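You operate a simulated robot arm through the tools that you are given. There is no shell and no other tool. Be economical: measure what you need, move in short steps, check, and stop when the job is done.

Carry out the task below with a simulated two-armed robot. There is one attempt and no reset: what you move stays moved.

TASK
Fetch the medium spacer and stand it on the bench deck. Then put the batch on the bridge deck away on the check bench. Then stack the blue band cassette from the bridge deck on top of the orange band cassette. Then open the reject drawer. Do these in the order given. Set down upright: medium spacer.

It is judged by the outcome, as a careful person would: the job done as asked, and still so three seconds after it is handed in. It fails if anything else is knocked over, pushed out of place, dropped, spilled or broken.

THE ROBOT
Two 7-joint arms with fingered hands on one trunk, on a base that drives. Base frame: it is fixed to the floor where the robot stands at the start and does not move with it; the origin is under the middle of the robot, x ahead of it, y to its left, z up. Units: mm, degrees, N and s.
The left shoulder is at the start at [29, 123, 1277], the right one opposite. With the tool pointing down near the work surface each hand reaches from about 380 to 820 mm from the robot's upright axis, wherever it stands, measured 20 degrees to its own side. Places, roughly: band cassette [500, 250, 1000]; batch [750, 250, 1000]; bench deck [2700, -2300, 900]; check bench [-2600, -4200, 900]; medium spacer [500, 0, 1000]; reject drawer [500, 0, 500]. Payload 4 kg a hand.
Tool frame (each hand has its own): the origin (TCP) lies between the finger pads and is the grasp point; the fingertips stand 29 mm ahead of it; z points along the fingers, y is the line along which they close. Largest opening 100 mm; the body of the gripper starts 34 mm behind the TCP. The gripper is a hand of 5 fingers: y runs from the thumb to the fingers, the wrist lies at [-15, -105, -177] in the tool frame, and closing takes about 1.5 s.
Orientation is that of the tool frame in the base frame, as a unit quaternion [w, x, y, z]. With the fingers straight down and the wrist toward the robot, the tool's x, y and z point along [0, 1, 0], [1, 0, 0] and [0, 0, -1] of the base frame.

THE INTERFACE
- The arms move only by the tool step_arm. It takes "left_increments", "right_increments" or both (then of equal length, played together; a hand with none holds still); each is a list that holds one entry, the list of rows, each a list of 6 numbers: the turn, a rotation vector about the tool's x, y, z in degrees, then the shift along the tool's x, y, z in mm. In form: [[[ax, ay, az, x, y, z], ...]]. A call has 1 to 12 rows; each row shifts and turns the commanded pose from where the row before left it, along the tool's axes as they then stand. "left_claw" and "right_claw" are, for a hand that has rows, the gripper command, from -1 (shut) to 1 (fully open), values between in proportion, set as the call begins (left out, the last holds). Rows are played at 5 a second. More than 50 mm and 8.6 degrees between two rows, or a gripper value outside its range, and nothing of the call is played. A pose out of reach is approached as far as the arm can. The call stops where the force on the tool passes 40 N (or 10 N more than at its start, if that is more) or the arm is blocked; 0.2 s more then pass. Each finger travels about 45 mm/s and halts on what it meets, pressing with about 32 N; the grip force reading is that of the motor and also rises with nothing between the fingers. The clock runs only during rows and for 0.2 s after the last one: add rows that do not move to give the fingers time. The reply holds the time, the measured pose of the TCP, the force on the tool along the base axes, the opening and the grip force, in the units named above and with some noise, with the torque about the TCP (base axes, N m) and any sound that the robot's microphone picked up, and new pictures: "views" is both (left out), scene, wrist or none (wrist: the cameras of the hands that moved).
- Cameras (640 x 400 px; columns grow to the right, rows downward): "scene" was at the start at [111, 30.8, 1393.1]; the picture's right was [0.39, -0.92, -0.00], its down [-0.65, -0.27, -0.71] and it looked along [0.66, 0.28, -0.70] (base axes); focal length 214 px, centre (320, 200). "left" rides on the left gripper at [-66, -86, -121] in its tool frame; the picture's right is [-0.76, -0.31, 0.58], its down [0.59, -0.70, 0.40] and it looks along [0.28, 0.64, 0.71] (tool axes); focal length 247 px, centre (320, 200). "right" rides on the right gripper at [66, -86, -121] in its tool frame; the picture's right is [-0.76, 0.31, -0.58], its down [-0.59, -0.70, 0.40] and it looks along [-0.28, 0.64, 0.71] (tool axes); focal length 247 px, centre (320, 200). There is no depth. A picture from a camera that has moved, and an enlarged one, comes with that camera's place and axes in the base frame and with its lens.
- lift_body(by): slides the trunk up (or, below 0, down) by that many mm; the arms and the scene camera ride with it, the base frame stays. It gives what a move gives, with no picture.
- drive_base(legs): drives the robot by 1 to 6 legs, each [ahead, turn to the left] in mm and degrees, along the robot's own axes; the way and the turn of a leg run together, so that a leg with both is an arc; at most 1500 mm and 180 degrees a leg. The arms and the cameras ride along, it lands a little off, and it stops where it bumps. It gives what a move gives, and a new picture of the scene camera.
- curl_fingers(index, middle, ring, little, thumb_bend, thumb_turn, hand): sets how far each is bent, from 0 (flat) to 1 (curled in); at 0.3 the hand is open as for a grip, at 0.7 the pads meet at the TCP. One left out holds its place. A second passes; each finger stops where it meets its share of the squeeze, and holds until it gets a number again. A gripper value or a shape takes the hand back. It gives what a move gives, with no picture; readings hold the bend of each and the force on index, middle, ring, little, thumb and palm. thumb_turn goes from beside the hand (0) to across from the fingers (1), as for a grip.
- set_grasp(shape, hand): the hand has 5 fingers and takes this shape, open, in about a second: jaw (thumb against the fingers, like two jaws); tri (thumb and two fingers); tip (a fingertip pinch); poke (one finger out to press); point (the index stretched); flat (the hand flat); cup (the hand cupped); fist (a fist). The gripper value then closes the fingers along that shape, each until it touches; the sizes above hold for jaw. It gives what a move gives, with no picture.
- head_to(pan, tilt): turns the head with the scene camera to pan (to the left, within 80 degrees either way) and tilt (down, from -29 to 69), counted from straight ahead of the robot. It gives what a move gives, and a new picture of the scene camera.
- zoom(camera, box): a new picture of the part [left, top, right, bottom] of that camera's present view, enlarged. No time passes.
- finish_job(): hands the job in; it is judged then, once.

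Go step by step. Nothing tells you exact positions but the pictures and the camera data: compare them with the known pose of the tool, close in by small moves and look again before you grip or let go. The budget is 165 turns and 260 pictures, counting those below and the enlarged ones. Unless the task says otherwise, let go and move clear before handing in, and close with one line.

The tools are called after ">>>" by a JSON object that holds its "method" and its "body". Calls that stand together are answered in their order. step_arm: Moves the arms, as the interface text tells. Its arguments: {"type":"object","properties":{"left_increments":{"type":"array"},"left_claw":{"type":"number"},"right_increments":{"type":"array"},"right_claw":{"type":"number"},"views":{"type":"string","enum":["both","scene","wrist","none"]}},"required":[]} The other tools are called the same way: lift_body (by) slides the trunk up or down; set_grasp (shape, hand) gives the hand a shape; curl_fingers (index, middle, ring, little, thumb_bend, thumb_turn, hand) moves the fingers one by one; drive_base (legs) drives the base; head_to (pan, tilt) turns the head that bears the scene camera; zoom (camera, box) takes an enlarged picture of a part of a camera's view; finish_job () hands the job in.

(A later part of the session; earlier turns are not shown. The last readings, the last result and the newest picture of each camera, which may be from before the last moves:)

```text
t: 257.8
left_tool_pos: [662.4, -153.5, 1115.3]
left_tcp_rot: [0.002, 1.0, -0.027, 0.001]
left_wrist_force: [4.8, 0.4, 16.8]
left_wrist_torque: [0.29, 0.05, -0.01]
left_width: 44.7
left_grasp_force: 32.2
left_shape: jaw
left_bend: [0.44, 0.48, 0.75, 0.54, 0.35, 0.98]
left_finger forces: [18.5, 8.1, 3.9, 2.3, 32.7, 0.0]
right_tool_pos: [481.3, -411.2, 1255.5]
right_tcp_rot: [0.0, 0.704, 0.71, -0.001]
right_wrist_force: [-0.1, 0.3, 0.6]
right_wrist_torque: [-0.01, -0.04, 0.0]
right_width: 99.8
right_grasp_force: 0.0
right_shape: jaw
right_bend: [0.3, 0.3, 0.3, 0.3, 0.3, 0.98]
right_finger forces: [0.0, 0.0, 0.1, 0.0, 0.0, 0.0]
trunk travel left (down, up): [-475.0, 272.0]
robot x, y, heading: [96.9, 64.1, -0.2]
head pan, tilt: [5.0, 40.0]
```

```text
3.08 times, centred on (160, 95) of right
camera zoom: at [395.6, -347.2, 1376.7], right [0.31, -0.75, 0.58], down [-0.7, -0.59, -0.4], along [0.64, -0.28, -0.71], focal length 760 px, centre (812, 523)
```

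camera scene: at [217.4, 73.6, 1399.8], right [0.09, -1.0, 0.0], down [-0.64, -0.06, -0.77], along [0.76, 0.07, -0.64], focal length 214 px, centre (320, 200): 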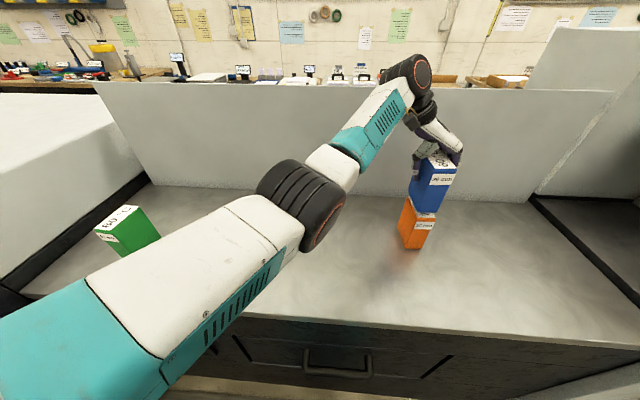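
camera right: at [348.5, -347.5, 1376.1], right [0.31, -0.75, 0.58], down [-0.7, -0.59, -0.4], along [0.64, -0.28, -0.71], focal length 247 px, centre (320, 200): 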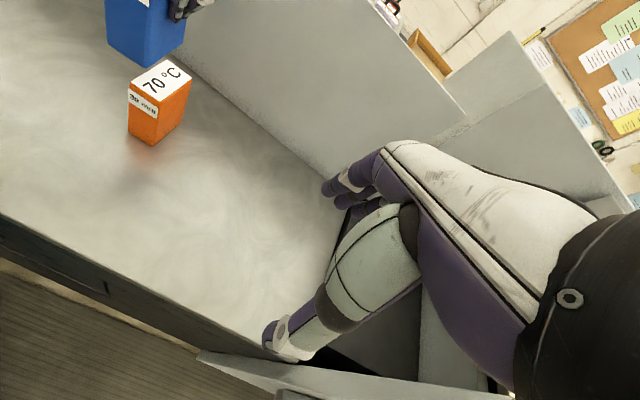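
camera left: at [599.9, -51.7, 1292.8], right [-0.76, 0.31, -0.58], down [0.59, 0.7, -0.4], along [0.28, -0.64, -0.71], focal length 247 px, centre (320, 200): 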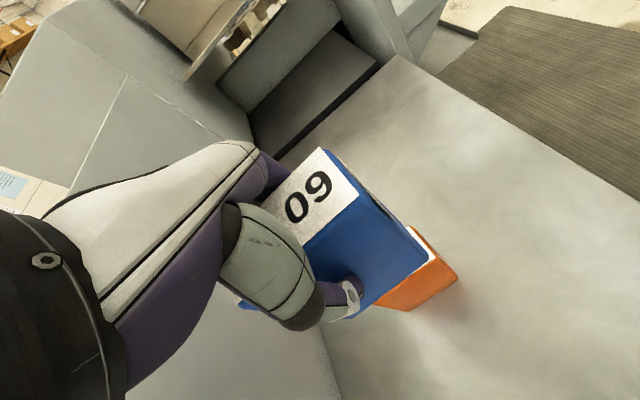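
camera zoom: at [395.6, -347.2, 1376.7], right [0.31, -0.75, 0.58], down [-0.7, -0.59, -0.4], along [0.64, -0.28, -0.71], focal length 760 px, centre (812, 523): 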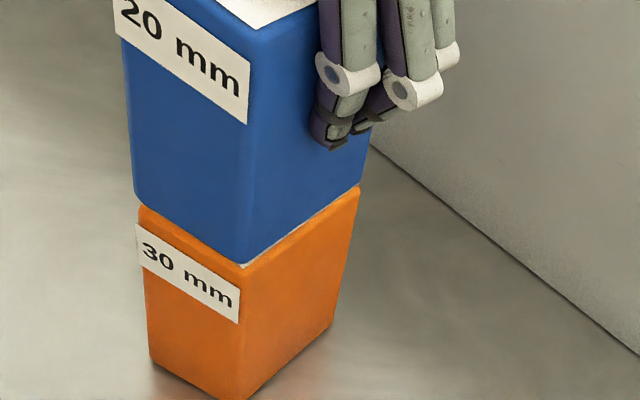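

Seated. Ease the pressure and open.

>>> {"method": "step_arm", "body": {"left_increments": [[[0, 0, 0, 0, 0, -1], [0, 0, 0, 0, 0, 0]]], "views": "none"}}

>>> {"method": "step_arm", "body": {"left_increments": [[[0, 0, 0, 0, 0, 0], [0, 0, 0, 0, 0, 0], [0, 0, 0, 0, 0, 0], [0, 0, 0, 0, 0, 0], [0, 0, 0, 0, 0, 0], [0, 0, 0, 0, 0, 0], [0, 0, 0, 0, 0, 0]]], "left_claw": 1, "views": "scene"}}

>>> {"method": "zoom", "body": {"camera": "right", "box": [60, 0, 240, 160]}}

>>> {"method": "zoom", "body": {"camera": "left", "box": [160, 80, 560, 380]}}

```text
t: 258.4
left_tool_pos: [662.7, -153.1, 1114.7]
left_tcp_rot: [0.0, 1.0, -0.026, 0.001]
left_wrist_force: [4.9, -0.8, 18.2]
left_wrist_torque: [0.24, -0.03, -0.02]
left_width: 44.7
left_grasp_force: 32.0
left_shape: jaw
left_bend: [0.44, 0.48, 0.75, 0.54, 0.35, 0.98]
left_finger forces: [18.5, 8.5, 4.2, 2.7, 33.0, 0.1]
right_tool_pos: [481.6, -410.9, 1254.7]
right_tcp_rot: [0.0, 0.704, 0.71, 0.0]
right_wrist_force: [1.0, 0.7, 0.2]
right_wrist_torque: [-0.01, -0.05, 0.02]
right_width: 99.6
right_grasp_force: 0.1
right_shape: jaw
right_bend: [0.3, 0.3, 0.3, 0.3, 0.3, 0.98]
right_finger forces: [0.1, 0.0, 0.1, 0.1, 0.0, 0.1]
trunk travel left (down, up): [-475.0, 272.0]
robot x, y, heading: [94.7, 65.8, 0.2]
head pan, tilt: [5.0, 40.0]
```

```text
t: 260.0
left_tool_pos: [662.9, -153.9, 1113.5]
left_tcp_rot: [-0.001, 1.0, -0.027, 0.0]
left_wrist_force: [0.2, 0.6, 0.1]
left_wrist_torque: [0.0, 0.01, 0.0]
left_width: 99.9
left_grasp_force: 0.0
left_shape: jaw
left_bend: [0.3, 0.3, 0.3, 0.3, 0.3, 0.98]
left_finger forces: [0.0, 0.0, 0.1, 0.0, 0.0, 0.0]
right_tool_pos: [481.6, -411.9, 1254.6]
right_tcp_rot: [0.0, 0.704, 0.71, -0.001]
right_wrist_force: [0.2, -0.8, 0.3]
right_wrist_torque: [-0.01, -0.02, -0.01]
right_width: 100.0
right_grasp_force: 0.1
right_shape: jaw
right_bend: [0.3, 0.3, 0.3, 0.3, 0.3, 0.98]
right_finger forces: [0.0, 0.1, 0.0, 0.0, 0.1, 0.1]
trunk travel left (down, up): [-475.0, 272.0]
robot x, y, heading: [97.6, 65.9, -0.1]
head pan, tilt: [5.0, 40.0]
camera scene: at [217.1, 73.5, 1399.8], right [0.09, -1.0, 0.0], down [-0.64, -0.06, -0.77], along [0.76, 0.07, -0.64], focal length 214 px, centre (320, 200)
```

scene: 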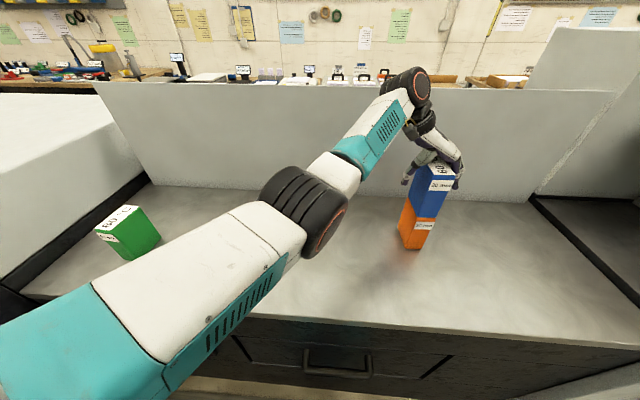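

```text
2.50 times, centred on (150, 80) of right
camera zoom: at [396.5, -347.7, 1376.2], right [0.31, -0.75, 0.58], down [-0.7, -0.59, -0.4], along [0.64, -0.28, -0.71], focal length 617 px, centre (745, 500)
```

zoom: 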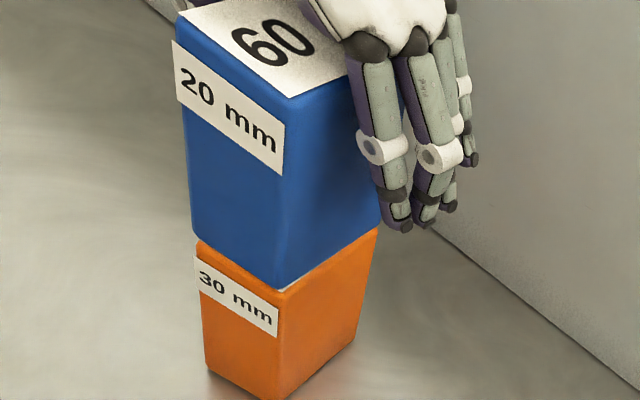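

```text
1.33 times, centred on (360, 230) of left
camera zoom: at [602.8, -65.2, 1234.2], right [-0.74, 0.35, -0.58], down [0.63, 0.67, -0.4], along [0.25, -0.66, -0.71], focal length 329 px, centre (267, 160)
```

zoom: 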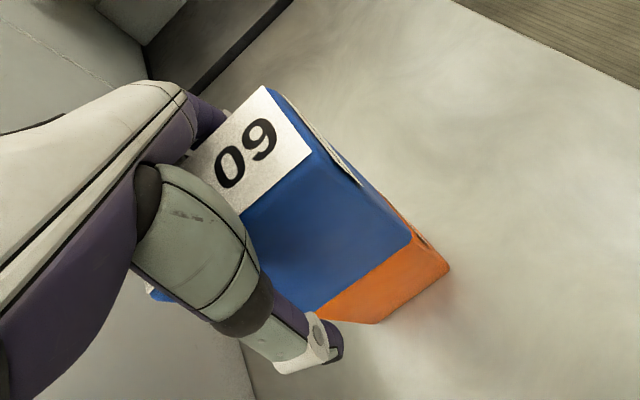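

The stack stands cleanly. Raise the hand straight up.

>>> {"method": "step_arm", "body": {"left_increments": [[[0, 0, 0, 0, 0, -15], [0, 0, 0, 0, 0, -25], [0, 0, 0, 0, 0, -25], [0, 0, 0, 0, 0, -25], [0, 0, 0, 0, 0, 0]]], "views": "scene"}}

```text
t: 261.2
left_tool_pos: [662.1, -151.9, 1203.9]
left_tcp_rot: [-0.002, 1.0, -0.028, 0.0]
left_wrist_force: [0.1, 0.1, 0.8]
left_wrist_torque: [0.02, 0.0, 0.03]
left_width: 100.0
left_grasp_force: 0.1
left_shape: jaw
left_bend: [0.3, 0.3, 0.3, 0.3, 0.3, 0.98]
left_finger forces: [0.1, 0.1, 0.1, 0.0, 0.1, 0.0]
right_tool_pos: [482.3, -411.1, 1255.7]
right_tcp_rot: [0.001, 0.704, 0.71, 0.001]
right_wrist_force: [-0.3, 0.6, -0.1]
right_wrist_torque: [0.01, -0.02, -0.01]
right_width: 99.8
right_grasp_force: 0.0
right_shape: jaw
right_bend: [0.3, 0.3, 0.3, 0.3, 0.3, 0.98]
right_finger forces: [0.0, 0.0, 0.0, 0.1, 0.0, 0.0]
trunk travel left (down, up): [-475.0, 272.0]
robot x, y, heading: [94.8, 61.8, -0.1]
head pan, tilt: [5.0, 40.0]
camera scene: at [217.3, 73.5, 1399.7], right [0.09, -1.0, 0.0], down [-0.64, -0.06, -0.77], along [0.76, 0.07, -0.64], focal length 214 px, centre (320, 200)
```

scene: 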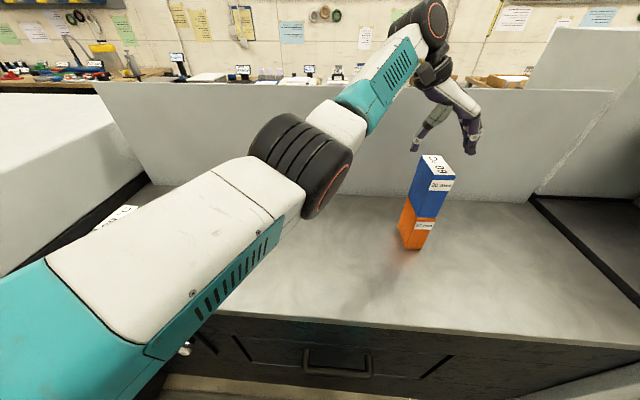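

>>> {"method": "step_arm", "body": {"left_increments": [[[0, 0, 0, 0, 0, -35], [0, 0, 0, 0, -45, 0], [0, 0, 0, 0, -45, 0], [0, 0, 0, 0, -45, 0], [0, 0, 0, 0, -45, 0], [0, 0, 0, 0, -45, 0], [0, 0, 0, 0, -45, 0], [0, 0, 0, 0, -45, 0], [0, 0, 0, 0, -45, 0], [0, 0, 0, 0, 0, 0]]], "views": "none"}}

>>> {"method": "head_to", "body": {"pan": 0, "tilt": 60}}

```text
t: 263.4
left_tool_pos: [678.1, 206.5, 1239.0]
left_tcp_rot: [-0.001, 1.0, -0.028, -0.001]
left_wrist_force: [0.0, 0.1, 0.3]
left_wrist_torque: [-0.03, 0.05, -0.03]
left_width: 99.6
left_grasp_force: 0.0
left_shape: jaw
left_bend: [0.3, 0.3, 0.3, 0.3, 0.3, 0.98]
left_finger forces: [0.0, 0.0, 0.0, 0.0, 0.0, 0.1]
right_tool_pos: [481.8, -412.5, 1253.4]
right_tcp_rot: [-0.001, 0.704, 0.71, 0.0]
right_wrist_force: [0.7, 0.1, -0.2]
right_wrist_torque: [0.02, 0.0, 0.0]
right_width: 99.9
right_grasp_force: 0.1
right_shape: jaw
right_bend: [0.3, 0.3, 0.3, 0.3, 0.3, 0.98]
right_finger forces: [0.1, 0.0, 0.0, 0.1, 0.1, 0.0]
trunk travel left (down, up): [-475.0, 272.0]
robot x, y, heading: [95.6, 66.3, 0.2]
head pan, tilt: [5.0, 40.0]
```

```text
t: 264.2
left_tool_pos: [678.3, 206.5, 1239.7]
left_tcp_rot: [-0.001, 1.0, -0.027, -0.001]
left_wrist_force: [0.1, 0.3, 0.6]
left_wrist_torque: [0.0, -0.03, 0.0]
left_width: 99.8
left_grasp_force: 0.1
left_shape: jaw
left_bend: [0.3, 0.3, 0.3, 0.3, 0.3, 0.98]
left_finger forces: [0.1, 0.1, 0.1, 0.0, 0.0, 0.0]
right_tool_pos: [481.7, -411.4, 1255.3]
right_tcp_rot: [0.0, 0.704, 0.71, 0.0]
right_wrist_force: [-0.2, -1.2, -0.2]
right_wrist_torque: [0.02, 0.01, -0.01]
right_width: 100.0
right_grasp_force: 0.0
right_shape: jaw
right_bend: [0.3, 0.3, 0.3, 0.3, 0.3, 0.98]
right_finger forces: [0.1, 0.0, 0.0, 0.0, 0.0, 0.0]
trunk travel left (down, up): [-475.0, 272.0]
robot x, y, heading: [98.1, 68.5, 0.3]
head pan, tilt: [0.0, 60.0]
camera scene: at [199.2, 66.0, 1373.1], right [0.0, -1.0, 0.0], down [-0.87, 0.0, -0.5], along [0.5, 0.0, -0.87], focal length 214 px, centre (320, 200)
```

scene: 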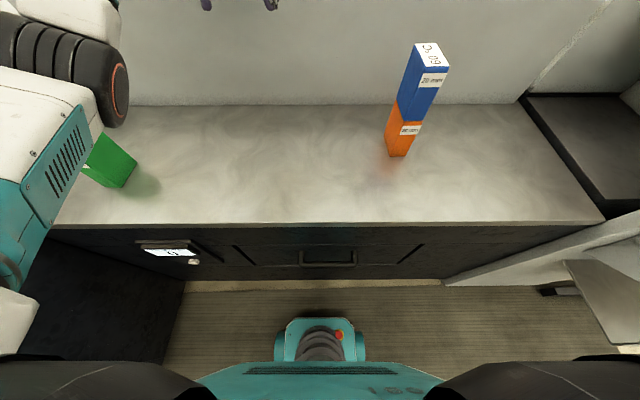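

Stack is upright. Back off to examine the drawer front.

>>> {"method": "drive_base", "body": {"legs": [[-450, 0]]}}

>>> {"method": "head_to", "body": {"pan": 0, "tilt": 45}}

>>> {"method": "zoom", "body": {"camera": "scene", "box": [220, 120, 420, 240]}}

```text
t: 266.9
left_tool_pos: [236.8, 206.5, 1238.7]
left_tcp_rot: [-0.001, 1.0, -0.027, 0.001]
left_wrist_force: [-0.3, 0.0, 0.2]
left_wrist_torque: [0.0, -0.03, 0.0]
left_width: 99.8
left_grasp_force: 0.1
left_shape: jaw
left_bend: [0.3, 0.3, 0.3, 0.3, 0.3, 0.98]
left_finger forces: [0.0, 0.0, 0.1, 0.0, 0.0, 0.0]
right_tool_pos: [38.9, -411.9, 1254.6]
right_tcp_rot: [-0.001, 0.704, 0.71, 0.0]
right_wrist_force: [-0.6, 0.5, 0.2]
right_wrist_torque: [0.01, 0.0, 0.03]
right_width: 99.7
right_grasp_force: 0.0
right_shape: jaw
right_bend: [0.3, 0.3, 0.3, 0.3, 0.3, 0.98]
right_finger forces: [0.0, 0.0, 0.0, 0.1, 0.0, 0.0]
trunk travel left (down, up): [-475.0, 272.0]
robot x, y, heading: [-346.8, 64.0, -0.0]
head pan, tilt: [0.0, 60.0]
camera scene: at [-243.5, 65.0, 1373.1], right [0.0, -1.0, 0.0], down [-0.87, 0.0, -0.5], along [0.5, 0.0, -0.87], focal length 214 px, centre (320, 200)
```

scene: 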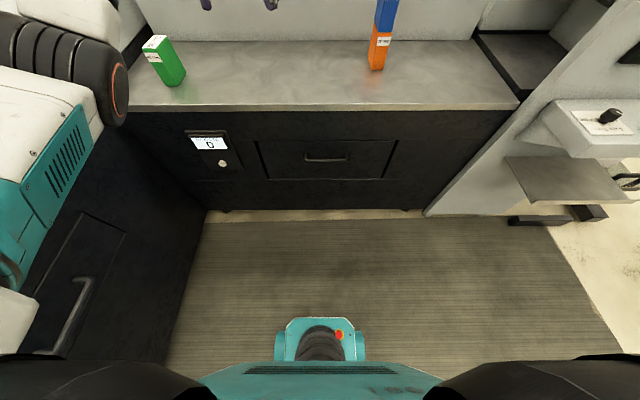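

```text
t: 267.7
left_tool_pos: [237.2, 204.7, 1239.0]
left_tcp_rot: [-0.001, 1.0, -0.027, 0.0]
left_wrist_force: [0.3, 0.0, 0.7]
left_wrist_torque: [-0.01, 0.02, 0.03]
left_width: 100.0
left_grasp_force: 0.0
left_shape: jaw
left_bend: [0.3, 0.3, 0.3, 0.3, 0.3, 0.98]
left_finger forces: [0.0, 0.1, 0.1, 0.1, 0.0, 0.1]
right_tool_pos: [41.3, -411.9, 1254.1]
right_tcp_rot: [0.0, 0.704, 0.711, -0.001]
right_wrist_force: [-0.1, 0.3, -0.3]
right_wrist_torque: [0.03, 0.02, 0.02]
right_width: 99.9
right_grasp_force: 0.1
right_shape: jaw
right_bend: [0.3, 0.3, 0.3, 0.3, 0.3, 0.98]
right_finger forces: [0.1, 0.0, 0.0, 0.0, 0.1, 0.1]
trunk travel left (down, up): [-475.0, 272.0]
robot x, y, heading: [-343.2, 62.3, 0.2]
head pan, tilt: [0.0, 45.0]
camera scene: at [-227.9, 65.1, 1392.5], right [0.0, -1.0, 0.0], down [-0.71, 0.0, -0.71], along [0.71, 0.0, -0.71], focal length 214 px, centre (320, 200)
```

scene: 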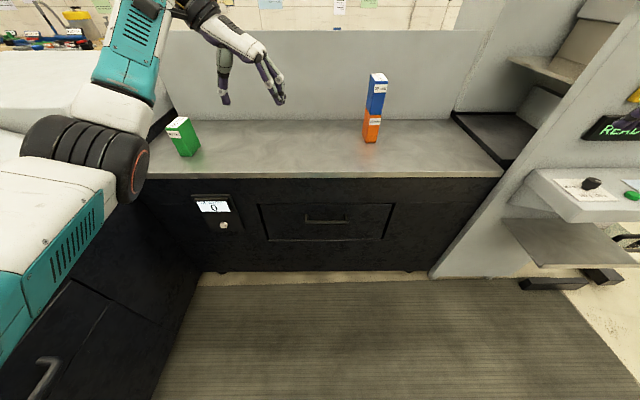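

```text
3.20 times, centred on (320, 180) of scene
camera zoom: at [-227.9, 65.1, 1392.5], right [0.0, -1.0, 0.0], down [-0.71, 0.0, -0.71], along [0.71, 0.0, -0.71], focal length 686 px, centre (320, 264)
```

zoom: 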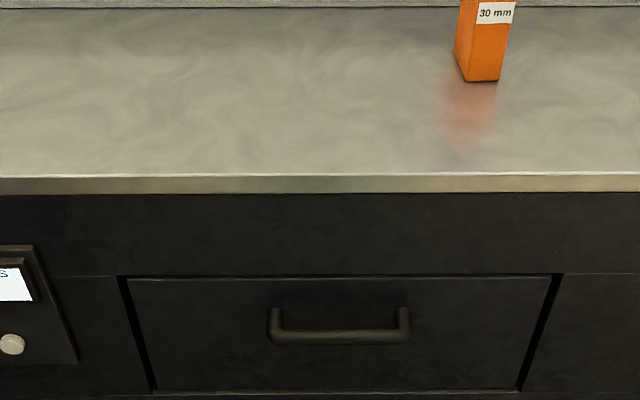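

>>> {"method": "zoom", "body": {"camera": "scene", "box": [180, 180, 260, 245]}}

>>> {"method": "zoom", "body": {"camera": "scene", "box": [290, 190, 370, 245]}}

```text
6.15 times, centred on (220, 212) of scene
camera zoom: at [-227.9, 65.1, 1392.5], right [0.0, -1.0, 0.0], down [-0.71, 0.0, -0.71], along [0.71, 0.0, -0.71], focal length 1320 px, centre (935, 123)
```

zoom: 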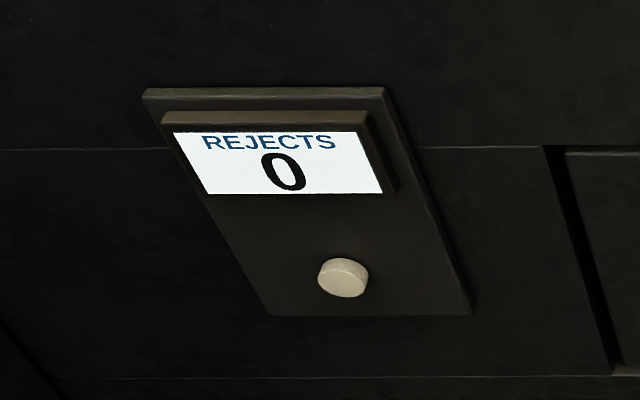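

```text
7.27 times, centred on (330, 218) of scene
camera zoom: at [-227.9, 65.1, 1392.5], right [0.0, -1.0, 0.0], down [-0.71, 0.0, -0.71], along [0.71, 0.0, -0.71], focal length 1560 px, centre (247, 73)
```

zoom: 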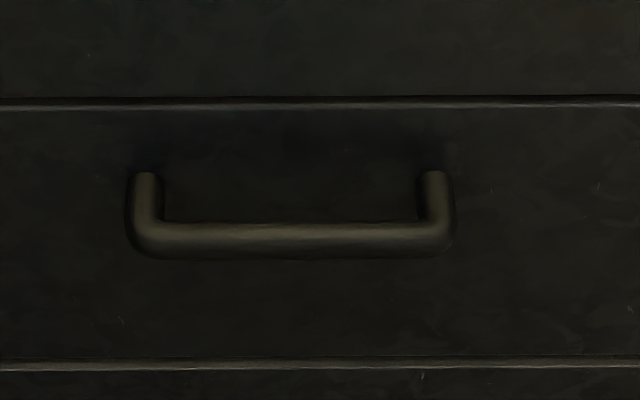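

The knob is just the reject counter's button; the drawer has a bar handle at about [390, 39, 596]. I'll lower the trunk, move the left hand aside and bring the right hand in front of the handle.

>>> {"method": "lift_body", "body": {"by": -300}}

>>> {"method": "step_arm", "body": {"left_increments": [[[0, 0, 0, 0, -20, 0], [0, 0, 0, 0, -20, 0], [0, 0, 0, 0, -20, 0], [0, 0, 0, 0, -20, 0], [0, 0, 0, 0, -20, 0], [0, 0, 0, 0, 0, 0], [0, 0, 0, 0, 0, 0], [0, 0, 0, 0, 0, 0], [0, 0, 0, 0, 0, 0], [0, 0, 0, 0, 0, 0], [0, 0, 0, 0, 0, 0], [0, 0, 0, 0, 0, 0]]], "right_increments": [[[0, 0, 0, 40, 10, 0], [0, 0, 0, 40, 10, 0], [0, 0, 0, 40, 10, 0], [0, 0, 0, 40, 10, 0], [0, 0, 0, 40, 10, 0], [0, 0, 0, 40, 10, 0], [0, 0, 0, 40, 0, 0], [0, 0, 0, 40, 0, 0], [0, 0, 0, 40, 0, 0], [0, 0, 0, 40, 0, 0], [0, 0, 0, 40, 0, 0], [0, 0, 0, 0, 0, 0]]], "right_claw": 0, "views": "both"}}

```text
t: 270.7
left_tool_pos: [235.6, 206.1, 938.4]
left_tcp_rot: [-0.001, 1.0, -0.027, 0.0]
left_wrist_force: [-0.2, -0.4, -0.2]
left_wrist_torque: [-0.03, 0.0, -0.04]
left_width: 99.5
left_grasp_force: 0.0
left_shape: jaw
left_bend: [0.3, 0.3, 0.3, 0.3, 0.3, 0.98]
left_finger forces: [0.0, 0.0, 0.0, 0.1, 0.0, 0.0]
right_tool_pos: [39.8, -411.6, 954.7]
right_tcp_rot: [0.0, 0.704, 0.71, 0.0]
right_wrist_force: [-0.9, -0.1, 0.1]
right_wrist_torque: [-0.03, 0.01, 0.01]
right_width: 100.0
right_grasp_force: 0.1
right_shape: jaw
right_bend: [0.3, 0.3, 0.3, 0.3, 0.3, 0.98]
right_finger forces: [0.0, 0.1, 0.1, 0.0, 0.0, 0.0]
trunk travel left (down, up): [-175.0, 572.0]
robot x, y, heading: [-346.3, 62.2, 0.2]
head pan, tilt: [0.0, 45.0]
```

```text
t: 273.3
left_tool_pos: [240.1, 305.6, 941.1]
left_tcp_rot: [0.0, 1.0, -0.028, 0.001]
left_wrist_force: [-0.3, -0.1, 0.1]
left_wrist_torque: [-0.01, 0.02, 0.0]
left_width: 99.9
left_grasp_force: 0.0
left_shape: jaw
left_bend: [0.3, 0.3, 0.3, 0.3, 0.3, 0.98]
left_finger forces: [0.1, 0.1, 0.0, 0.0, 0.0, 0.1]
right_tool_pos: [99.0, 25.8, 956.8]
right_tcp_rot: [-0.001, 0.705, 0.709, 0.0]
right_wrist_force: [-0.4, 0.4, 0.1]
right_wrist_torque: [-0.02, -0.02, -0.02]
right_width: 50.1
right_grasp_force: 0.0
right_shape: jaw
right_bend: [0.41, 0.43, 0.74, 0.49, 0.35, 1.0]
right_finger forces: [0.0, 0.1, 0.0, 0.1, 0.1, 0.0]
trunk travel left (down, up): [-175.0, 572.0]
robot x, y, heading: [-346.2, 63.3, 0.1]
head pan, tilt: [0.0, 45.0]
camera scene: at [-151.7, 65.6, 1085.4], right [0.0, -1.0, 0.0], down [-0.71, 0.0, -0.71], along [0.71, 0.0, -0.71], focal length 214 px, centre (320, 200)
camera right: at [14.0, 90.1, 1078.0], right [0.31, -0.76, 0.58], down [-0.7, -0.59, -0.4], along [0.64, -0.28, -0.71], focal length 247 px, centre (320, 200)
camera left: at [179.3, 394.3, 1061.6], right [-0.74, 0.35, -0.58], down [0.63, 0.67, -0.4], along [0.25, -0.66, -0.71], focal length 247 px, centre (320, 200)
```

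scene: 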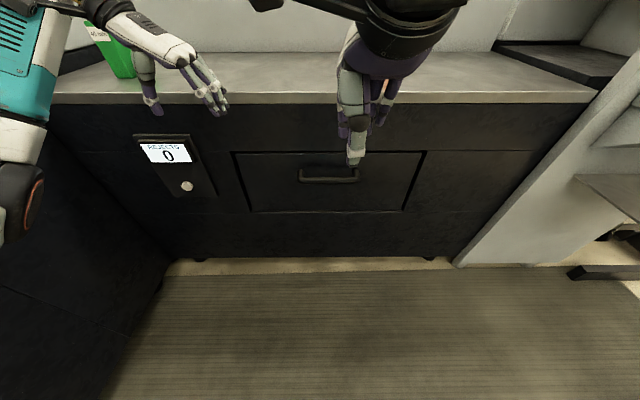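
right: 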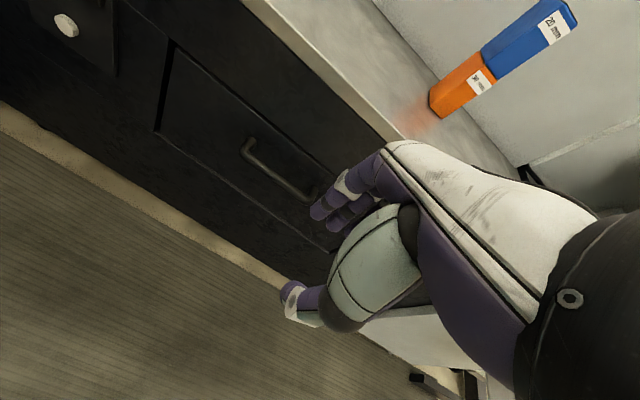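
left: 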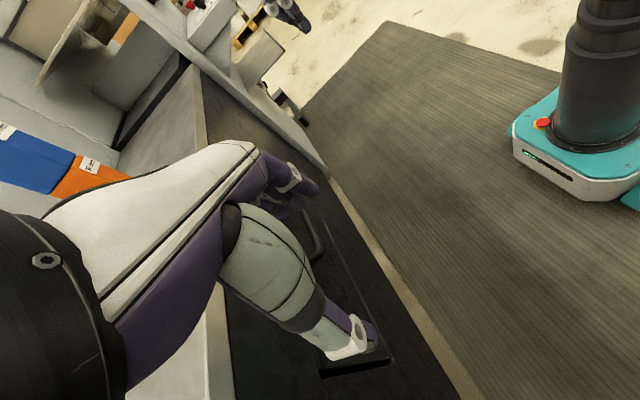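

>>> {"method": "zoom", "body": {"camera": "scene", "box": [270, 140, 390, 220]}}

>>> {"method": "zoom", "body": {"camera": "right", "box": [200, 100, 360, 220]}}

```text
5.00 times, centred on (330, 180) of scene
camera zoom: at [-151.7, 65.6, 1085.4], right [0.0, -1.0, 0.0], down [-0.71, 0.0, -0.71], along [0.71, 0.0, -0.71], focal length 1072 px, centre (270, 300)
```

zoom: 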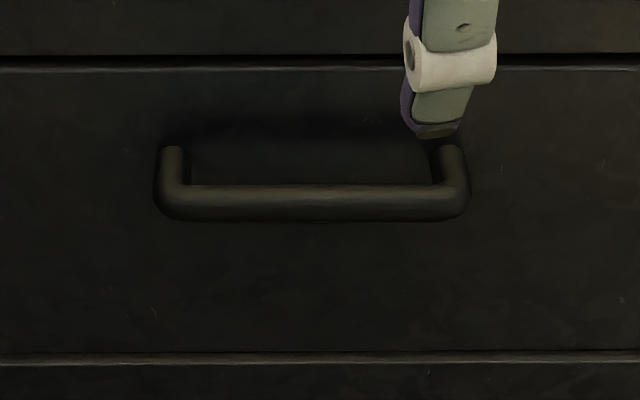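

```text
3.33 times, centred on (280, 160) of right
camera zoom: at [14.0, 90.1, 1078.0], right [0.31, -0.76, 0.58], down [-0.7, -0.59, -0.4], along [0.64, -0.28, -0.71], focal length 823 px, centre (453, 333)
```

zoom: 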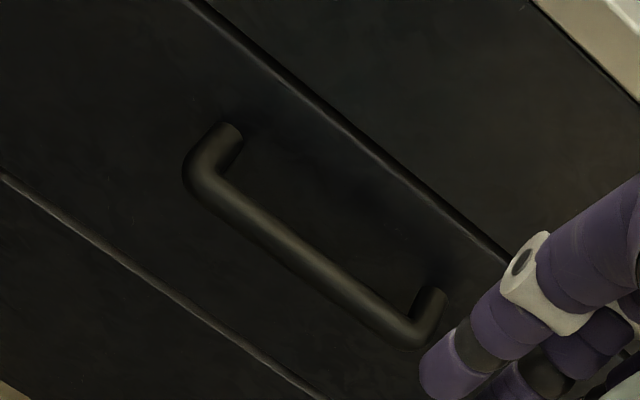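

Handle bar triangulated at about [375, 37, 646], gap behind ~45 mm. Raise the left hand, drive in 200 mm, then lower the right hand in front of the bar.

>>> {"method": "step_arm", "body": {"left_increments": [[[0, 0, 0, 0, 0, -40], [0, 0, 0, 0, 0, -40], [0, 0, 0, 0, 0, -40], [0, 0, 0, 0, 0, -40], [0, 0, 0, -30, 0, 0], [0, 0, 0, 0, 0, 0]]], "views": "none"}}

>>> {"method": "drive_base", "body": {"legs": [[180, 0]]}}

>>> {"method": "step_arm", "body": {"right_increments": [[[0, 0, 0, 5, 0, 40], [0, 0, 0, 5, 0, 40], [0, 0, 0, 0, 0, 40], [0, 0, 0, 0, 0, 40], [0, 0, 0, 0, 0, 40], [0, 0, 0, 0, 0, 40], [0, 0, 0, 0, 0, 15], [0, 0, 0, 0, 0, 0]]], "right_claw": -0.2, "views": "both"}}

```text
t: 274.7
left_tool_pos: [211.8, 306.5, 1101.7]
left_tcp_rot: [0.0, 1.0, -0.027, -0.001]
left_wrist_force: [-0.2, -0.2, 0.8]
left_wrist_torque: [-0.03, 0.03, -0.01]
left_width: 100.0
left_grasp_force: 0.1
left_shape: jaw
left_bend: [0.3, 0.3, 0.3, 0.3, 0.3, 0.98]
left_finger forces: [0.1, 0.1, 0.0, 0.0, 0.1, 0.0]
right_tool_pos: [100.0, 24.8, 956.1]
right_tcp_rot: [0.0, 0.704, 0.711, 0.0]
right_wrist_force: [-0.1, -0.2, -0.4]
right_wrist_torque: [-0.01, -0.05, -0.01]
right_width: 50.1
right_grasp_force: 0.1
right_shape: jaw
right_bend: [0.41, 0.43, 0.74, 0.49, 0.35, 1.0]
right_finger forces: [0.1, 0.0, 0.0, 0.0, 0.1, 0.1]
trunk travel left (down, up): [-175.0, 572.0]
robot x, y, heading: [-344.2, 65.7, 0.1]
head pan, tilt: [0.0, 45.0]
```

```text
t: 276.2
left_tool_pos: [394.1, 310.2, 1101.3]
left_tcp_rot: [-0.001, 1.0, -0.025, 0.0]
left_wrist_force: [0.1, -0.9, 0.4]
left_wrist_torque: [0.01, 0.0, -0.01]
left_width: 100.0
left_grasp_force: 0.0
left_shape: jaw
left_bend: [0.3, 0.3, 0.3, 0.3, 0.3, 0.98]
left_finger forces: [0.1, 0.1, 0.0, 0.0, 0.1, 0.0]
right_tool_pos: [282.7, 30.0, 956.0]
right_tcp_rot: [0.0, 0.702, 0.712, 0.0]
right_wrist_force: [0.0, 0.0, 0.2]
right_wrist_torque: [0.03, 0.05, -0.02]
right_width: 50.5
right_grasp_force: 0.0
right_shape: jaw
right_bend: [0.41, 0.43, 0.74, 0.49, 0.35, 1.0]
right_finger forces: [0.0, 0.0, 0.1, 0.0, 0.0, 0.1]
trunk travel left (down, up): [-175.0, 572.0]
robot x, y, heading: [-164.4, 61.1, 0.4]
head pan, tilt: [0.0, 45.0]
camera scene: at [32.3, 67.8, 1085.1], right [0.01, -1.0, 0.0], down [-0.71, -0.01, -0.71], along [0.71, 0.01, -0.71], focal length 214 px, centre (320, 200)
```

scene: 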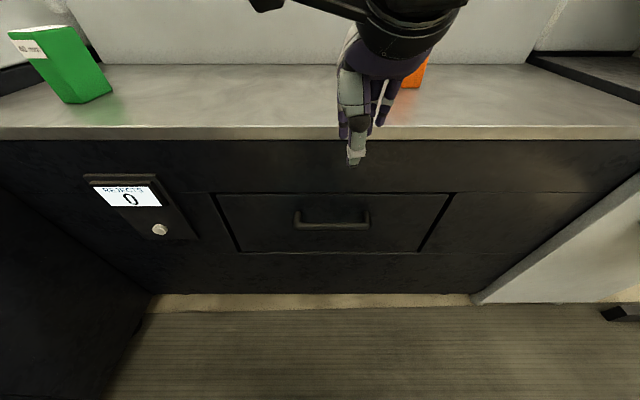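

```text
t: 278.0
left_tool_pos: [393.9, 310.2, 1101.8]
left_tcp_rot: [-0.001, 1.0, -0.025, 0.0]
left_wrist_force: [0.0, 0.6, -0.4]
left_wrist_torque: [0.04, 0.01, -0.04]
left_width: 100.0
left_grasp_force: 0.1
left_shape: jaw
left_bend: [0.3, 0.3, 0.3, 0.3, 0.3, 0.98]
left_finger forces: [0.0, 0.1, 0.1, 0.0, 0.0, 0.1]
right_tool_pos: [287.3, 12.3, 710.4]
right_tcp_rot: [-0.001, 0.702, 0.713, 0.0]
right_wrist_force: [-0.3, -0.5, 0.6]
right_wrist_torque: [-0.02, 0.01, 0.0]
right_width: 40.2
right_grasp_force: 0.0
right_shape: jaw
right_bend: [0.44, 0.47, 0.75, 0.52, 0.41, 1.0]
right_finger forces: [0.1, 0.0, 0.0, 0.1, 0.1, 0.1]
right hand out of reach, approached as far as the arm can: row 5, 6, 7
trunk travel left (down, up): [-175.0, 572.0]
robot x, y, heading: [-165.9, 65.8, 0.3]
head pan, tilt: [0.0, 45.0]
camera scene: at [31.8, 67.8, 1085.2], right [0.01, -1.0, 0.0], down [-0.71, -0.01, -0.71], along [0.71, 0.01, -0.71], focal length 214 px, centre (320, 200)
camera right: at [201.0, 75.7, 831.0], right [0.32, -0.75, 0.57], down [-0.69, -0.6, -0.4], along [0.65, -0.27, -0.71], focal length 247 px, centre (320, 200)
```

scene: 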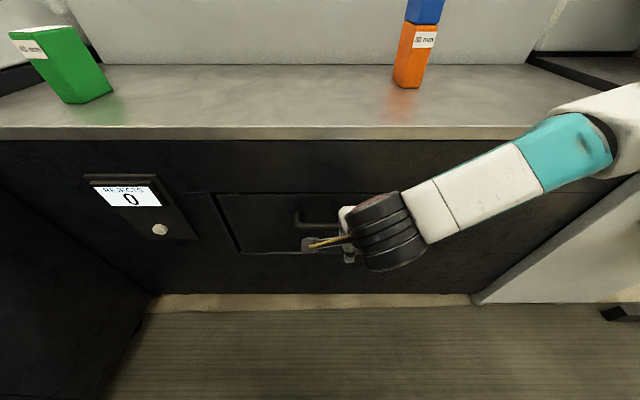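
right: 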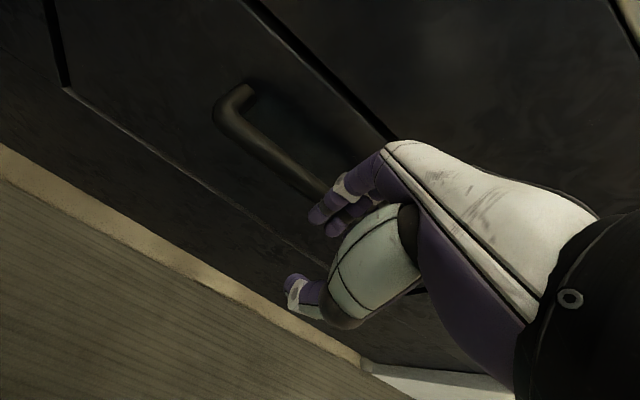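

The hand was too close in to reach that spot; moving forward over the bar brings it back in range.

>>> {"method": "step_arm", "body": {"right_increments": [[[0, 0, 0, 0, 0, -12], [0, 0, 0, 0, 25, 0], [0, 0, 0, 0, 25, 0], [0, 0, 0, 0, 20, 0], [0, 0, 0, 0, 15, 0], [0, 0, 0, 0, 0, 0]]], "views": "both"}}

>>> {"method": "zoom", "body": {"camera": "right", "box": [180, 60, 420, 360]}}

>>> {"method": "zoom", "body": {"camera": "scene", "box": [240, 140, 440, 290]}}

```text
t: 279.4
left_tool_pos: [389.6, 311.0, 1102.9]
left_tcp_rot: [-0.002, 1.0, -0.024, 0.001]
left_wrist_force: [-1.0, 0.1, -0.8]
left_wrist_torque: [0.01, -0.01, 0.02]
left_width: 100.0
left_grasp_force: 0.0
left_shape: jaw
left_bend: [0.3, 0.3, 0.3, 0.3, 0.3, 0.98]
left_finger forces: [0.0, 0.1, 0.0, 0.0, 0.0, 0.0]
right_tool_pos: [361.6, 15.3, 719.4]
right_tcp_rot: [-0.007, 0.699, 0.715, -0.005]
right_wrist_force: [-25.6, -2.2, 4.4]
right_wrist_torque: [-0.04, -0.51, -0.43]
right_width: 36.1
right_grasp_force: 0.0
right_shape: jaw
right_bend: [0.44, 0.57, 0.75, 0.52, 0.41, 1.0]
right_finger forces: [0.0, 19.7, 4.6, 0.0, 0.0, 0.0]
trunk travel left (down, up): [-175.0, 572.0]
robot x, y, heading: [-164.4, 68.7, 0.8]
head pan, tilt: [0.0, 45.0]
stopped in row 6 (right hand): the force on the tool passed its limit (the readings are from after the stop); the commanded pose is now the measured one
camera scene: at [28.3, 67.7, 1085.6], right [0.01, -1.0, 0.0], down [-0.71, -0.01, -0.71], along [0.71, 0.01, -0.71], focal length 214 px, centre (320, 200)
camera right: at [277.7, 78.5, 842.7], right [0.33, -0.75, 0.57], down [-0.7, -0.6, -0.39], along [0.64, -0.27, -0.72], focal length 247 px, centre (320, 200)
```

scene: 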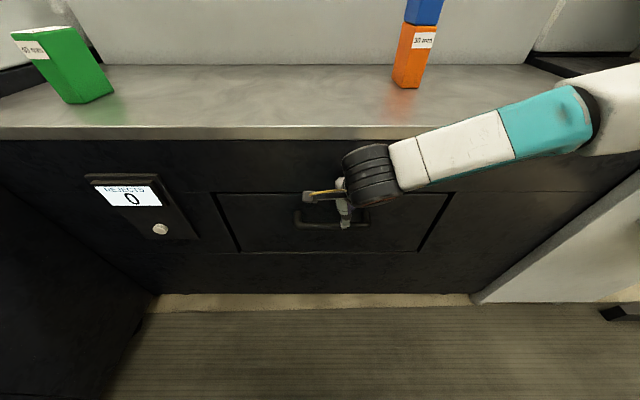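
right: 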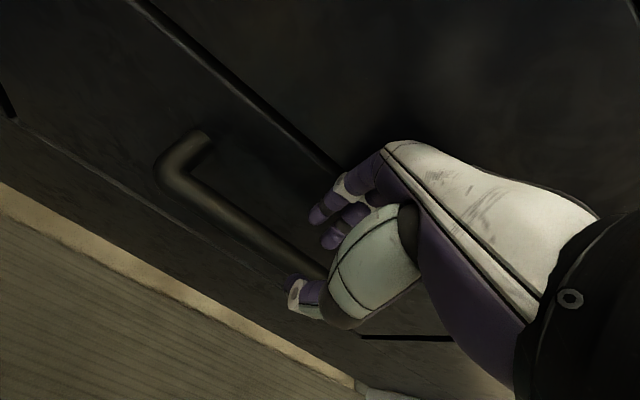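

```text
1.33 times, centred on (300, 210) of right
camera zoom: at [277.7, 78.5, 842.7], right [0.33, -0.75, 0.57], down [-0.7, -0.6, -0.39], along [0.64, -0.27, -0.72], focal length 329 px, centre (347, 187)
```

zoom: 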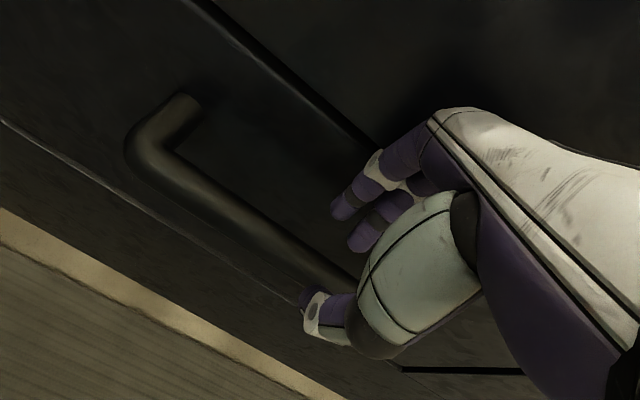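

```text
2.67 times, centred on (340, 215) of scene
camera zoom: at [28.3, 67.7, 1085.6], right [0.01, -1.0, 0.0], down [-0.71, -0.01, -0.71], along [0.71, 0.01, -0.71], focal length 572 px, centre (267, 160)
```

zoom: 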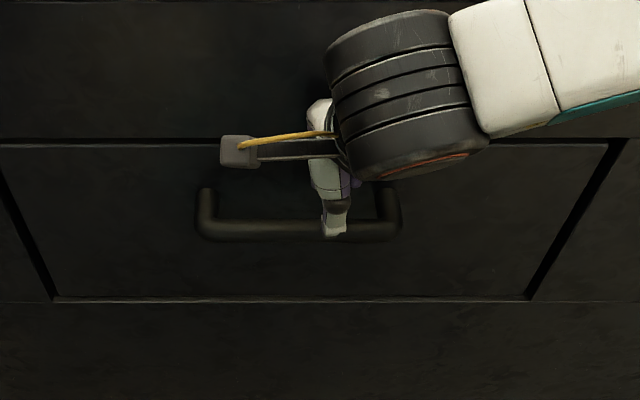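

The knuckles bulge into the drawer face in this pose. Better: approach with fingers pointing nearly forward and closing vertically. Back off and pitch the hand up 75°.

>>> {"method": "step_arm", "body": {"right_increments": [[[0, 0, 0, 0, -15, 0], [0, 0, 0, 0, -25, 0], [0, 0, 0, 0, -25, 0], [0, 0, 0, 0, -20, 0], [0, 0, 0, 0, 0, 0]]], "views": "none"}}

>>> {"method": "drive_base", "body": {"legs": [[-150, 0]]}}

>>> {"method": "step_arm", "body": {"right_increments": [[[0, 0, 0, 0, 20, 0], [-8.4, 0, 0, 0, 10, 0], [-8.4, 0, 0, 0, 0, 0], [-8.4, 0, 0, 0, 0, 0], [-8.4, 0, 0, 0, 0, 0], [-8.4, 0, 0, 0, 0, 0], [-8.4, 0, 0, 0, 0, 0], [-8.4, 0, 0, 0, 0, 0], [-8.4, 0, 0, 0, 0, 0], [-7.8, 0, 0, 0, 0, 0], [0, 0, 0, 0, 0, 0]]], "right_claw": 0.6, "views": "both"}}

```text
t: 280.6
left_tool_pos: [392.4, 310.9, 1101.3]
left_tcp_rot: [-0.001, 1.0, -0.024, 0.001]
left_wrist_force: [0.5, 0.7, 0.3]
left_wrist_torque: [0.01, 0.0, 0.02]
left_width: 99.9
left_grasp_force: 0.0
left_shape: jaw
left_bend: [0.3, 0.3, 0.3, 0.3, 0.3, 0.98]
left_finger forces: [0.0, 0.0, 0.0, 0.0, 0.0, 0.0]
right_tool_pos: [280.9, 12.2, 720.4]
right_tcp_rot: [-0.004, 0.7, 0.714, -0.004]
right_wrist_force: [-0.4, -0.6, 0.6]
right_wrist_torque: [0.03, 0.05, -0.04]
right_width: 40.4
right_grasp_force: 0.0
right_shape: jaw
right_bend: [0.44, 0.47, 0.75, 0.52, 0.41, 1.0]
right_finger forces: [0.0, 0.0, 0.0, 0.1, 0.0, 0.1]
trunk travel left (down, up): [-175.0, 572.0]
robot x, y, heading: [-165.0, 67.3, 0.5]
head pan, tilt: [0.0, 45.0]
```

```text
t: 281.9
left_tool_pos: [241.0, 309.0, 1101.9]
left_tcp_rot: [0.0, 1.0, -0.026, 0.001]
left_wrist_force: [0.7, 0.1, -0.5]
left_wrist_torque: [0.0, -0.02, 0.02]
left_width: 99.9
left_grasp_force: 0.0
left_shape: jaw
left_bend: [0.3, 0.3, 0.3, 0.3, 0.3, 0.98]
left_finger forces: [0.1, 0.0, 0.0, 0.1, 0.1, 0.0]
right_tool_pos: [130.0, 10.7, 719.5]
right_tcp_rot: [-0.004, 0.701, 0.713, -0.004]
right_wrist_force: [-0.9, -0.3, 0.6]
right_wrist_torque: [0.03, 0.02, 0.02]
right_width: 40.1
right_grasp_force: 0.0
right_shape: jaw
right_bend: [0.44, 0.47, 0.75, 0.52, 0.41, 1.0]
right_finger forces: [0.0, 0.0, 0.1, 0.1, 0.0, 0.0]
trunk travel left (down, up): [-175.0, 572.0]
robot x, y, heading: [-311.7, 67.1, 0.6]
head pan, tilt: [0.0, 45.0]
camera scene: at [-121.1, 66.2, 1085.4], right [0.01, -1.0, 0.0], down [-0.71, 0.0, -0.71], along [0.71, 0.0, -0.71], focal length 214 px, centre (320, 200)
```

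scene: 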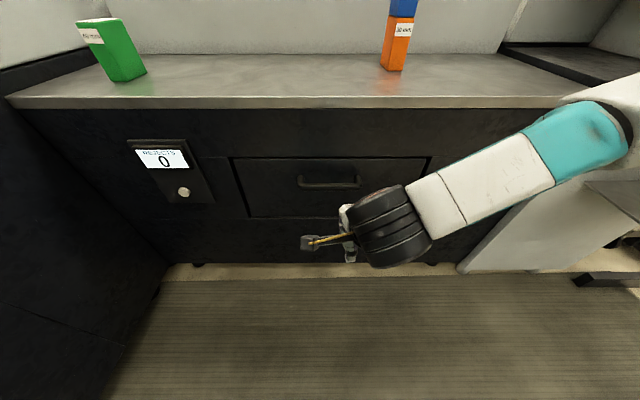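

```text
t: 284.4
left_tool_pos: [242.1, 308.6, 1103.0]
left_tcp_rot: [0.0, 1.0, -0.025, 0.0]
left_wrist_force: [-0.2, 0.4, 0.2]
left_wrist_torque: [0.01, 0.0, -0.02]
left_width: 99.9
left_grasp_force: 0.0
left_shape: jaw
left_bend: [0.3, 0.3, 0.3, 0.3, 0.3, 0.98]
left_finger forces: [0.0, 0.1, 0.1, 0.0, 0.0, 0.0]
right_tool_pos: [197.3, -5.6, 1120.9]
right_tcp_rot: [0.418, 0.568, 0.57, 0.422]
right_wrist_force: [0.7, 0.0, -0.7]
right_wrist_torque: [-0.02, 0.0, 0.0]
right_width: 79.9
right_grasp_force: 0.1
right_shape: jaw
right_bend: [0.38, 0.33, 0.25, 0.37, 0.3, 0.99]
right_finger forces: [0.0, 0.0, 0.0, 0.0, 0.1, 0.0]
right hand out of reach, approached as far as the arm can: row 3, 4, 5, 6, 7, 8, 9, 10
trunk travel left (down, up): [-175.0, 572.0]
robot x, y, heading: [-316.1, 65.9, 0.5]
head pan, tilt: [0.0, 45.0]
camera scene: at [-120.4, 66.3, 1085.1], right [0.01, -1.0, 0.0], down [-0.71, 0.0, -0.71], along [0.71, 0.0, -0.71], focal length 214 px, centre (320, 200)
camera right: at [58.1, 58.4, 1074.0], right [-0.46, -0.76, 0.46], down [0.18, -0.59, -0.79], along [0.87, -0.28, 0.4], focal length 247 px, centre (320, 200)
```

scene: 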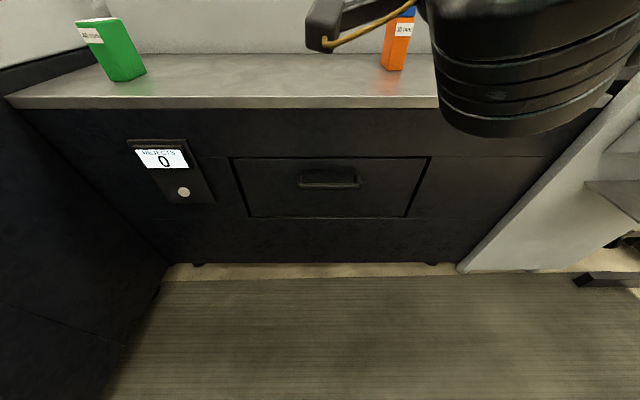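
right: 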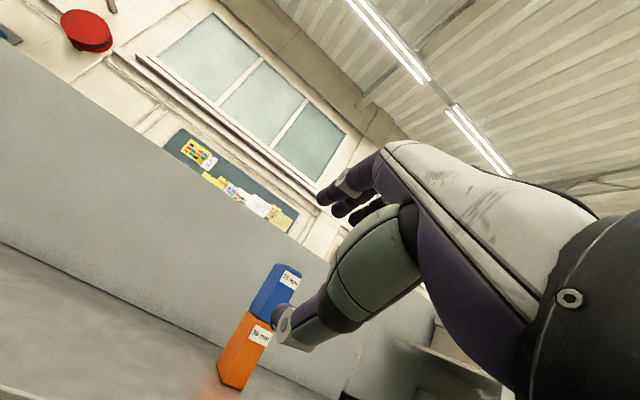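

That pitch isn't reachable so low; ~30° pitch should clear the face and be reachable with the trunk lower. First re-sync the commanded pose up high and reduce the pitch to 30°.

>>> {"method": "step_arm", "body": {"right_increments": [[[0, 0, 0, 0, 47, -10], [0, 0, 0, 0, 47, -10], [0, 0, 0, 0, 47, -10], [0, 0, 0, 0, 47, -10], [0, 0, 0, 0, 47, -10], [0, 0, 0, 0, 47, -10], [0, 0, 0, 0, 47, -10], [0, 0, 0, 0, 47, -10], [0, 0, 0, 0, 20, 0], [0, 0, 0, 0, 0, 0]]], "views": "none"}}

>>> {"method": "step_arm", "body": {"right_increments": [[[8.4, 0, 0, 0, 0, 0], [8.4, 0, 0, 0, 0, 0], [8.4, 0, 0, 0, 0, 0], [8.4, 0, 0, 0, 0, 0], [8.4, 0, 0, 0, 0, 0], [3, 0, 0, 0, 0, 0], [0, 0, 0, 0, 0, 0]]], "views": "scene"}}

```text
t: 286.6
left_tool_pos: [242.0, 308.7, 1101.8]
left_tcp_rot: [-0.001, 1.0, -0.026, 0.001]
left_wrist_force: [0.2, -0.2, 0.0]
left_wrist_torque: [0.0, -0.03, 0.04]
left_width: 99.9
left_grasp_force: 0.1
left_shape: jaw
left_bend: [0.3, 0.3, 0.3, 0.3, 0.3, 0.98]
left_finger forces: [0.0, 0.0, 0.1, 0.0, 0.0, 0.1]
right_tool_pos: [217.7, -27.5, 1468.2]
right_tcp_rot: [0.424, 0.558, 0.568, 0.432]
right_wrist_force: [0.5, 0.2, 0.0]
right_wrist_torque: [-0.01, 0.01, 0.01]
right_width: 79.9
right_grasp_force: 0.0
right_shape: jaw
right_bend: [0.37, 0.33, 0.25, 0.37, 0.3, 0.99]
right_finger forces: [0.1, 0.1, 0.0, 0.0, 0.0, 0.1]
right hand out of reach, approached as far as the arm can: row 7, 8, 9
trunk travel left (down, up): [-175.0, 572.0]
robot x, y, heading: [-315.5, 61.8, 0.2]
head pan, tilt: [0.0, 45.0]
```

```text
t: 288.1
left_tool_pos: [242.2, 309.5, 1101.2]
left_tcp_rot: [0.0, 1.0, -0.025, 0.0]
left_wrist_force: [-0.2, 0.1, -0.4]
left_wrist_torque: [-0.01, 0.03, 0.0]
left_width: 99.6
left_grasp_force: 0.0
left_shape: jaw
left_bend: [0.3, 0.3, 0.3, 0.3, 0.3, 0.98]
left_finger forces: [0.0, 0.1, 0.1, 0.1, 0.1, 0.0]
right_tool_pos: [207.9, -157.3, 1425.6]
right_tcp_rot: [0.209, 0.669, 0.68, 0.213]
right_wrist_force: [0.4, 0.5, -0.3]
right_wrist_torque: [0.0, 0.04, -0.01]
right_width: 80.1
right_grasp_force: 0.1
right_shape: jaw
right_bend: [0.38, 0.33, 0.25, 0.37, 0.3, 0.99]
right_finger forces: [0.0, 0.0, 0.0, 0.0, 0.0, 0.0]
right hand out of reach, approached as far as the arm can: row 1, 2, 3, 4, 5
trunk travel left (down, up): [-175.0, 572.0]
robot x, y, heading: [-316.4, 66.3, 0.4]
head pan, tilt: [0.0, 45.0]
camera scene: at [-120.0, 66.4, 1085.0], right [0.01, -1.0, 0.0], down [-0.71, 0.0, -0.71], along [0.71, 0.0, -0.71], focal length 214 px, centre (320, 200)
```

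scene: 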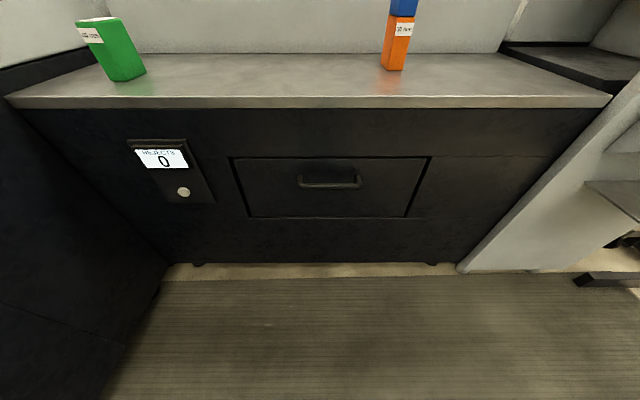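

Pitch is ~34° now. Lower the trunk further and descend in front of the bench, checking for reach.

>>> {"method": "lift_body", "body": {"by": -170}}

>>> {"method": "step_arm", "body": {"right_increments": [[[0, 0, 0, 15, -22, 33], [0, 0, 0, 15, -22, 33], [0, 0, 0, 15, -22, 33], [0, 0, 0, 15, -22, 33], [0, 0, 0, 15, -22, 33], [0, 0, 0, 15, -22, 33], [0, 0, 0, 15, -22, 33], [0, 0, 0, 15, -22, 33], [0, 0, 0, 15, -22, 33], [0, 0, 0, 15, -22, 33], [0, 0, 0, 0, 0, 0]]], "views": "scene"}}

```text
t: 290.1
left_tool_pos: [241.2, 308.8, 932.4]
left_tcp_rot: [-0.001, 1.0, -0.026, 0.001]
left_wrist_force: [-0.6, 0.4, 1.0]
left_wrist_torque: [0.0, -0.01, 0.0]
left_width: 99.9
left_grasp_force: 0.0
left_shape: jaw
left_bend: [0.3, 0.3, 0.3, 0.3, 0.3, 0.98]
left_finger forces: [0.0, 0.0, 0.0, 0.1, 0.0, 0.0]
right_tool_pos: [206.3, -155.5, 1258.9]
right_tcp_rot: [0.211, 0.669, 0.68, 0.215]
right_wrist_force: [0.6, -0.1, -0.3]
right_wrist_torque: [-0.05, 0.02, 0.01]
right_width: 80.1
right_grasp_force: 0.1
right_shape: jaw
right_bend: [0.38, 0.33, 0.25, 0.37, 0.3, 0.99]
right_finger forces: [0.0, 0.0, 0.0, 0.1, 0.1, 0.0]
trunk travel left (down, up): [-5.0, 742.0]
robot x, y, heading: [-311.8, 64.9, 0.5]
head pan, tilt: [0.0, 45.0]
```

```text
t: 292.5
left_tool_pos: [241.8, 308.1, 931.9]
left_tcp_rot: [0.0, 1.0, -0.025, 0.0]
left_wrist_force: [0.6, 1.5, 0.2]
left_wrist_torque: [-0.01, 0.02, -0.02]
left_width: 99.9
left_grasp_force: 0.0
left_shape: jaw
left_bend: [0.3, 0.3, 0.3, 0.3, 0.3, 0.98]
left_finger forces: [0.0, 0.0, 0.0, 0.0, 0.1, 0.0]
right_tool_pos: [223.5, -4.4, 869.1]
right_tcp_rot: [0.209, 0.673, 0.674, 0.22]
right_wrist_force: [0.0, 0.1, -0.4]
right_wrist_torque: [0.01, 0.0, 0.0]
right_width: 79.7
right_grasp_force: 0.0
right_shape: jaw
right_bend: [0.38, 0.33, 0.25, 0.37, 0.3, 0.99]
right_finger forces: [0.0, 0.1, 0.0, 0.0, 0.0, 0.1]
right hand out of reach, approached as far as the arm can: row 10
trunk travel left (down, up): [-5.0, 742.0]
robot x, y, heading: [-315.2, 63.3, 0.4]
head pan, tilt: [0.0, 45.0]
camera scene: at [-63.4, 66.3, 878.8], right [0.0, -1.0, 0.0], down [-0.91, 0.0, -0.42], along [0.42, 0.0, -0.91], focal length 214 px, centre (320, 200)
```

scene: 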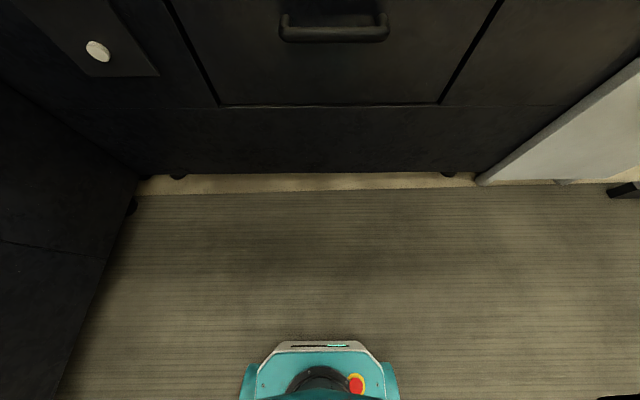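

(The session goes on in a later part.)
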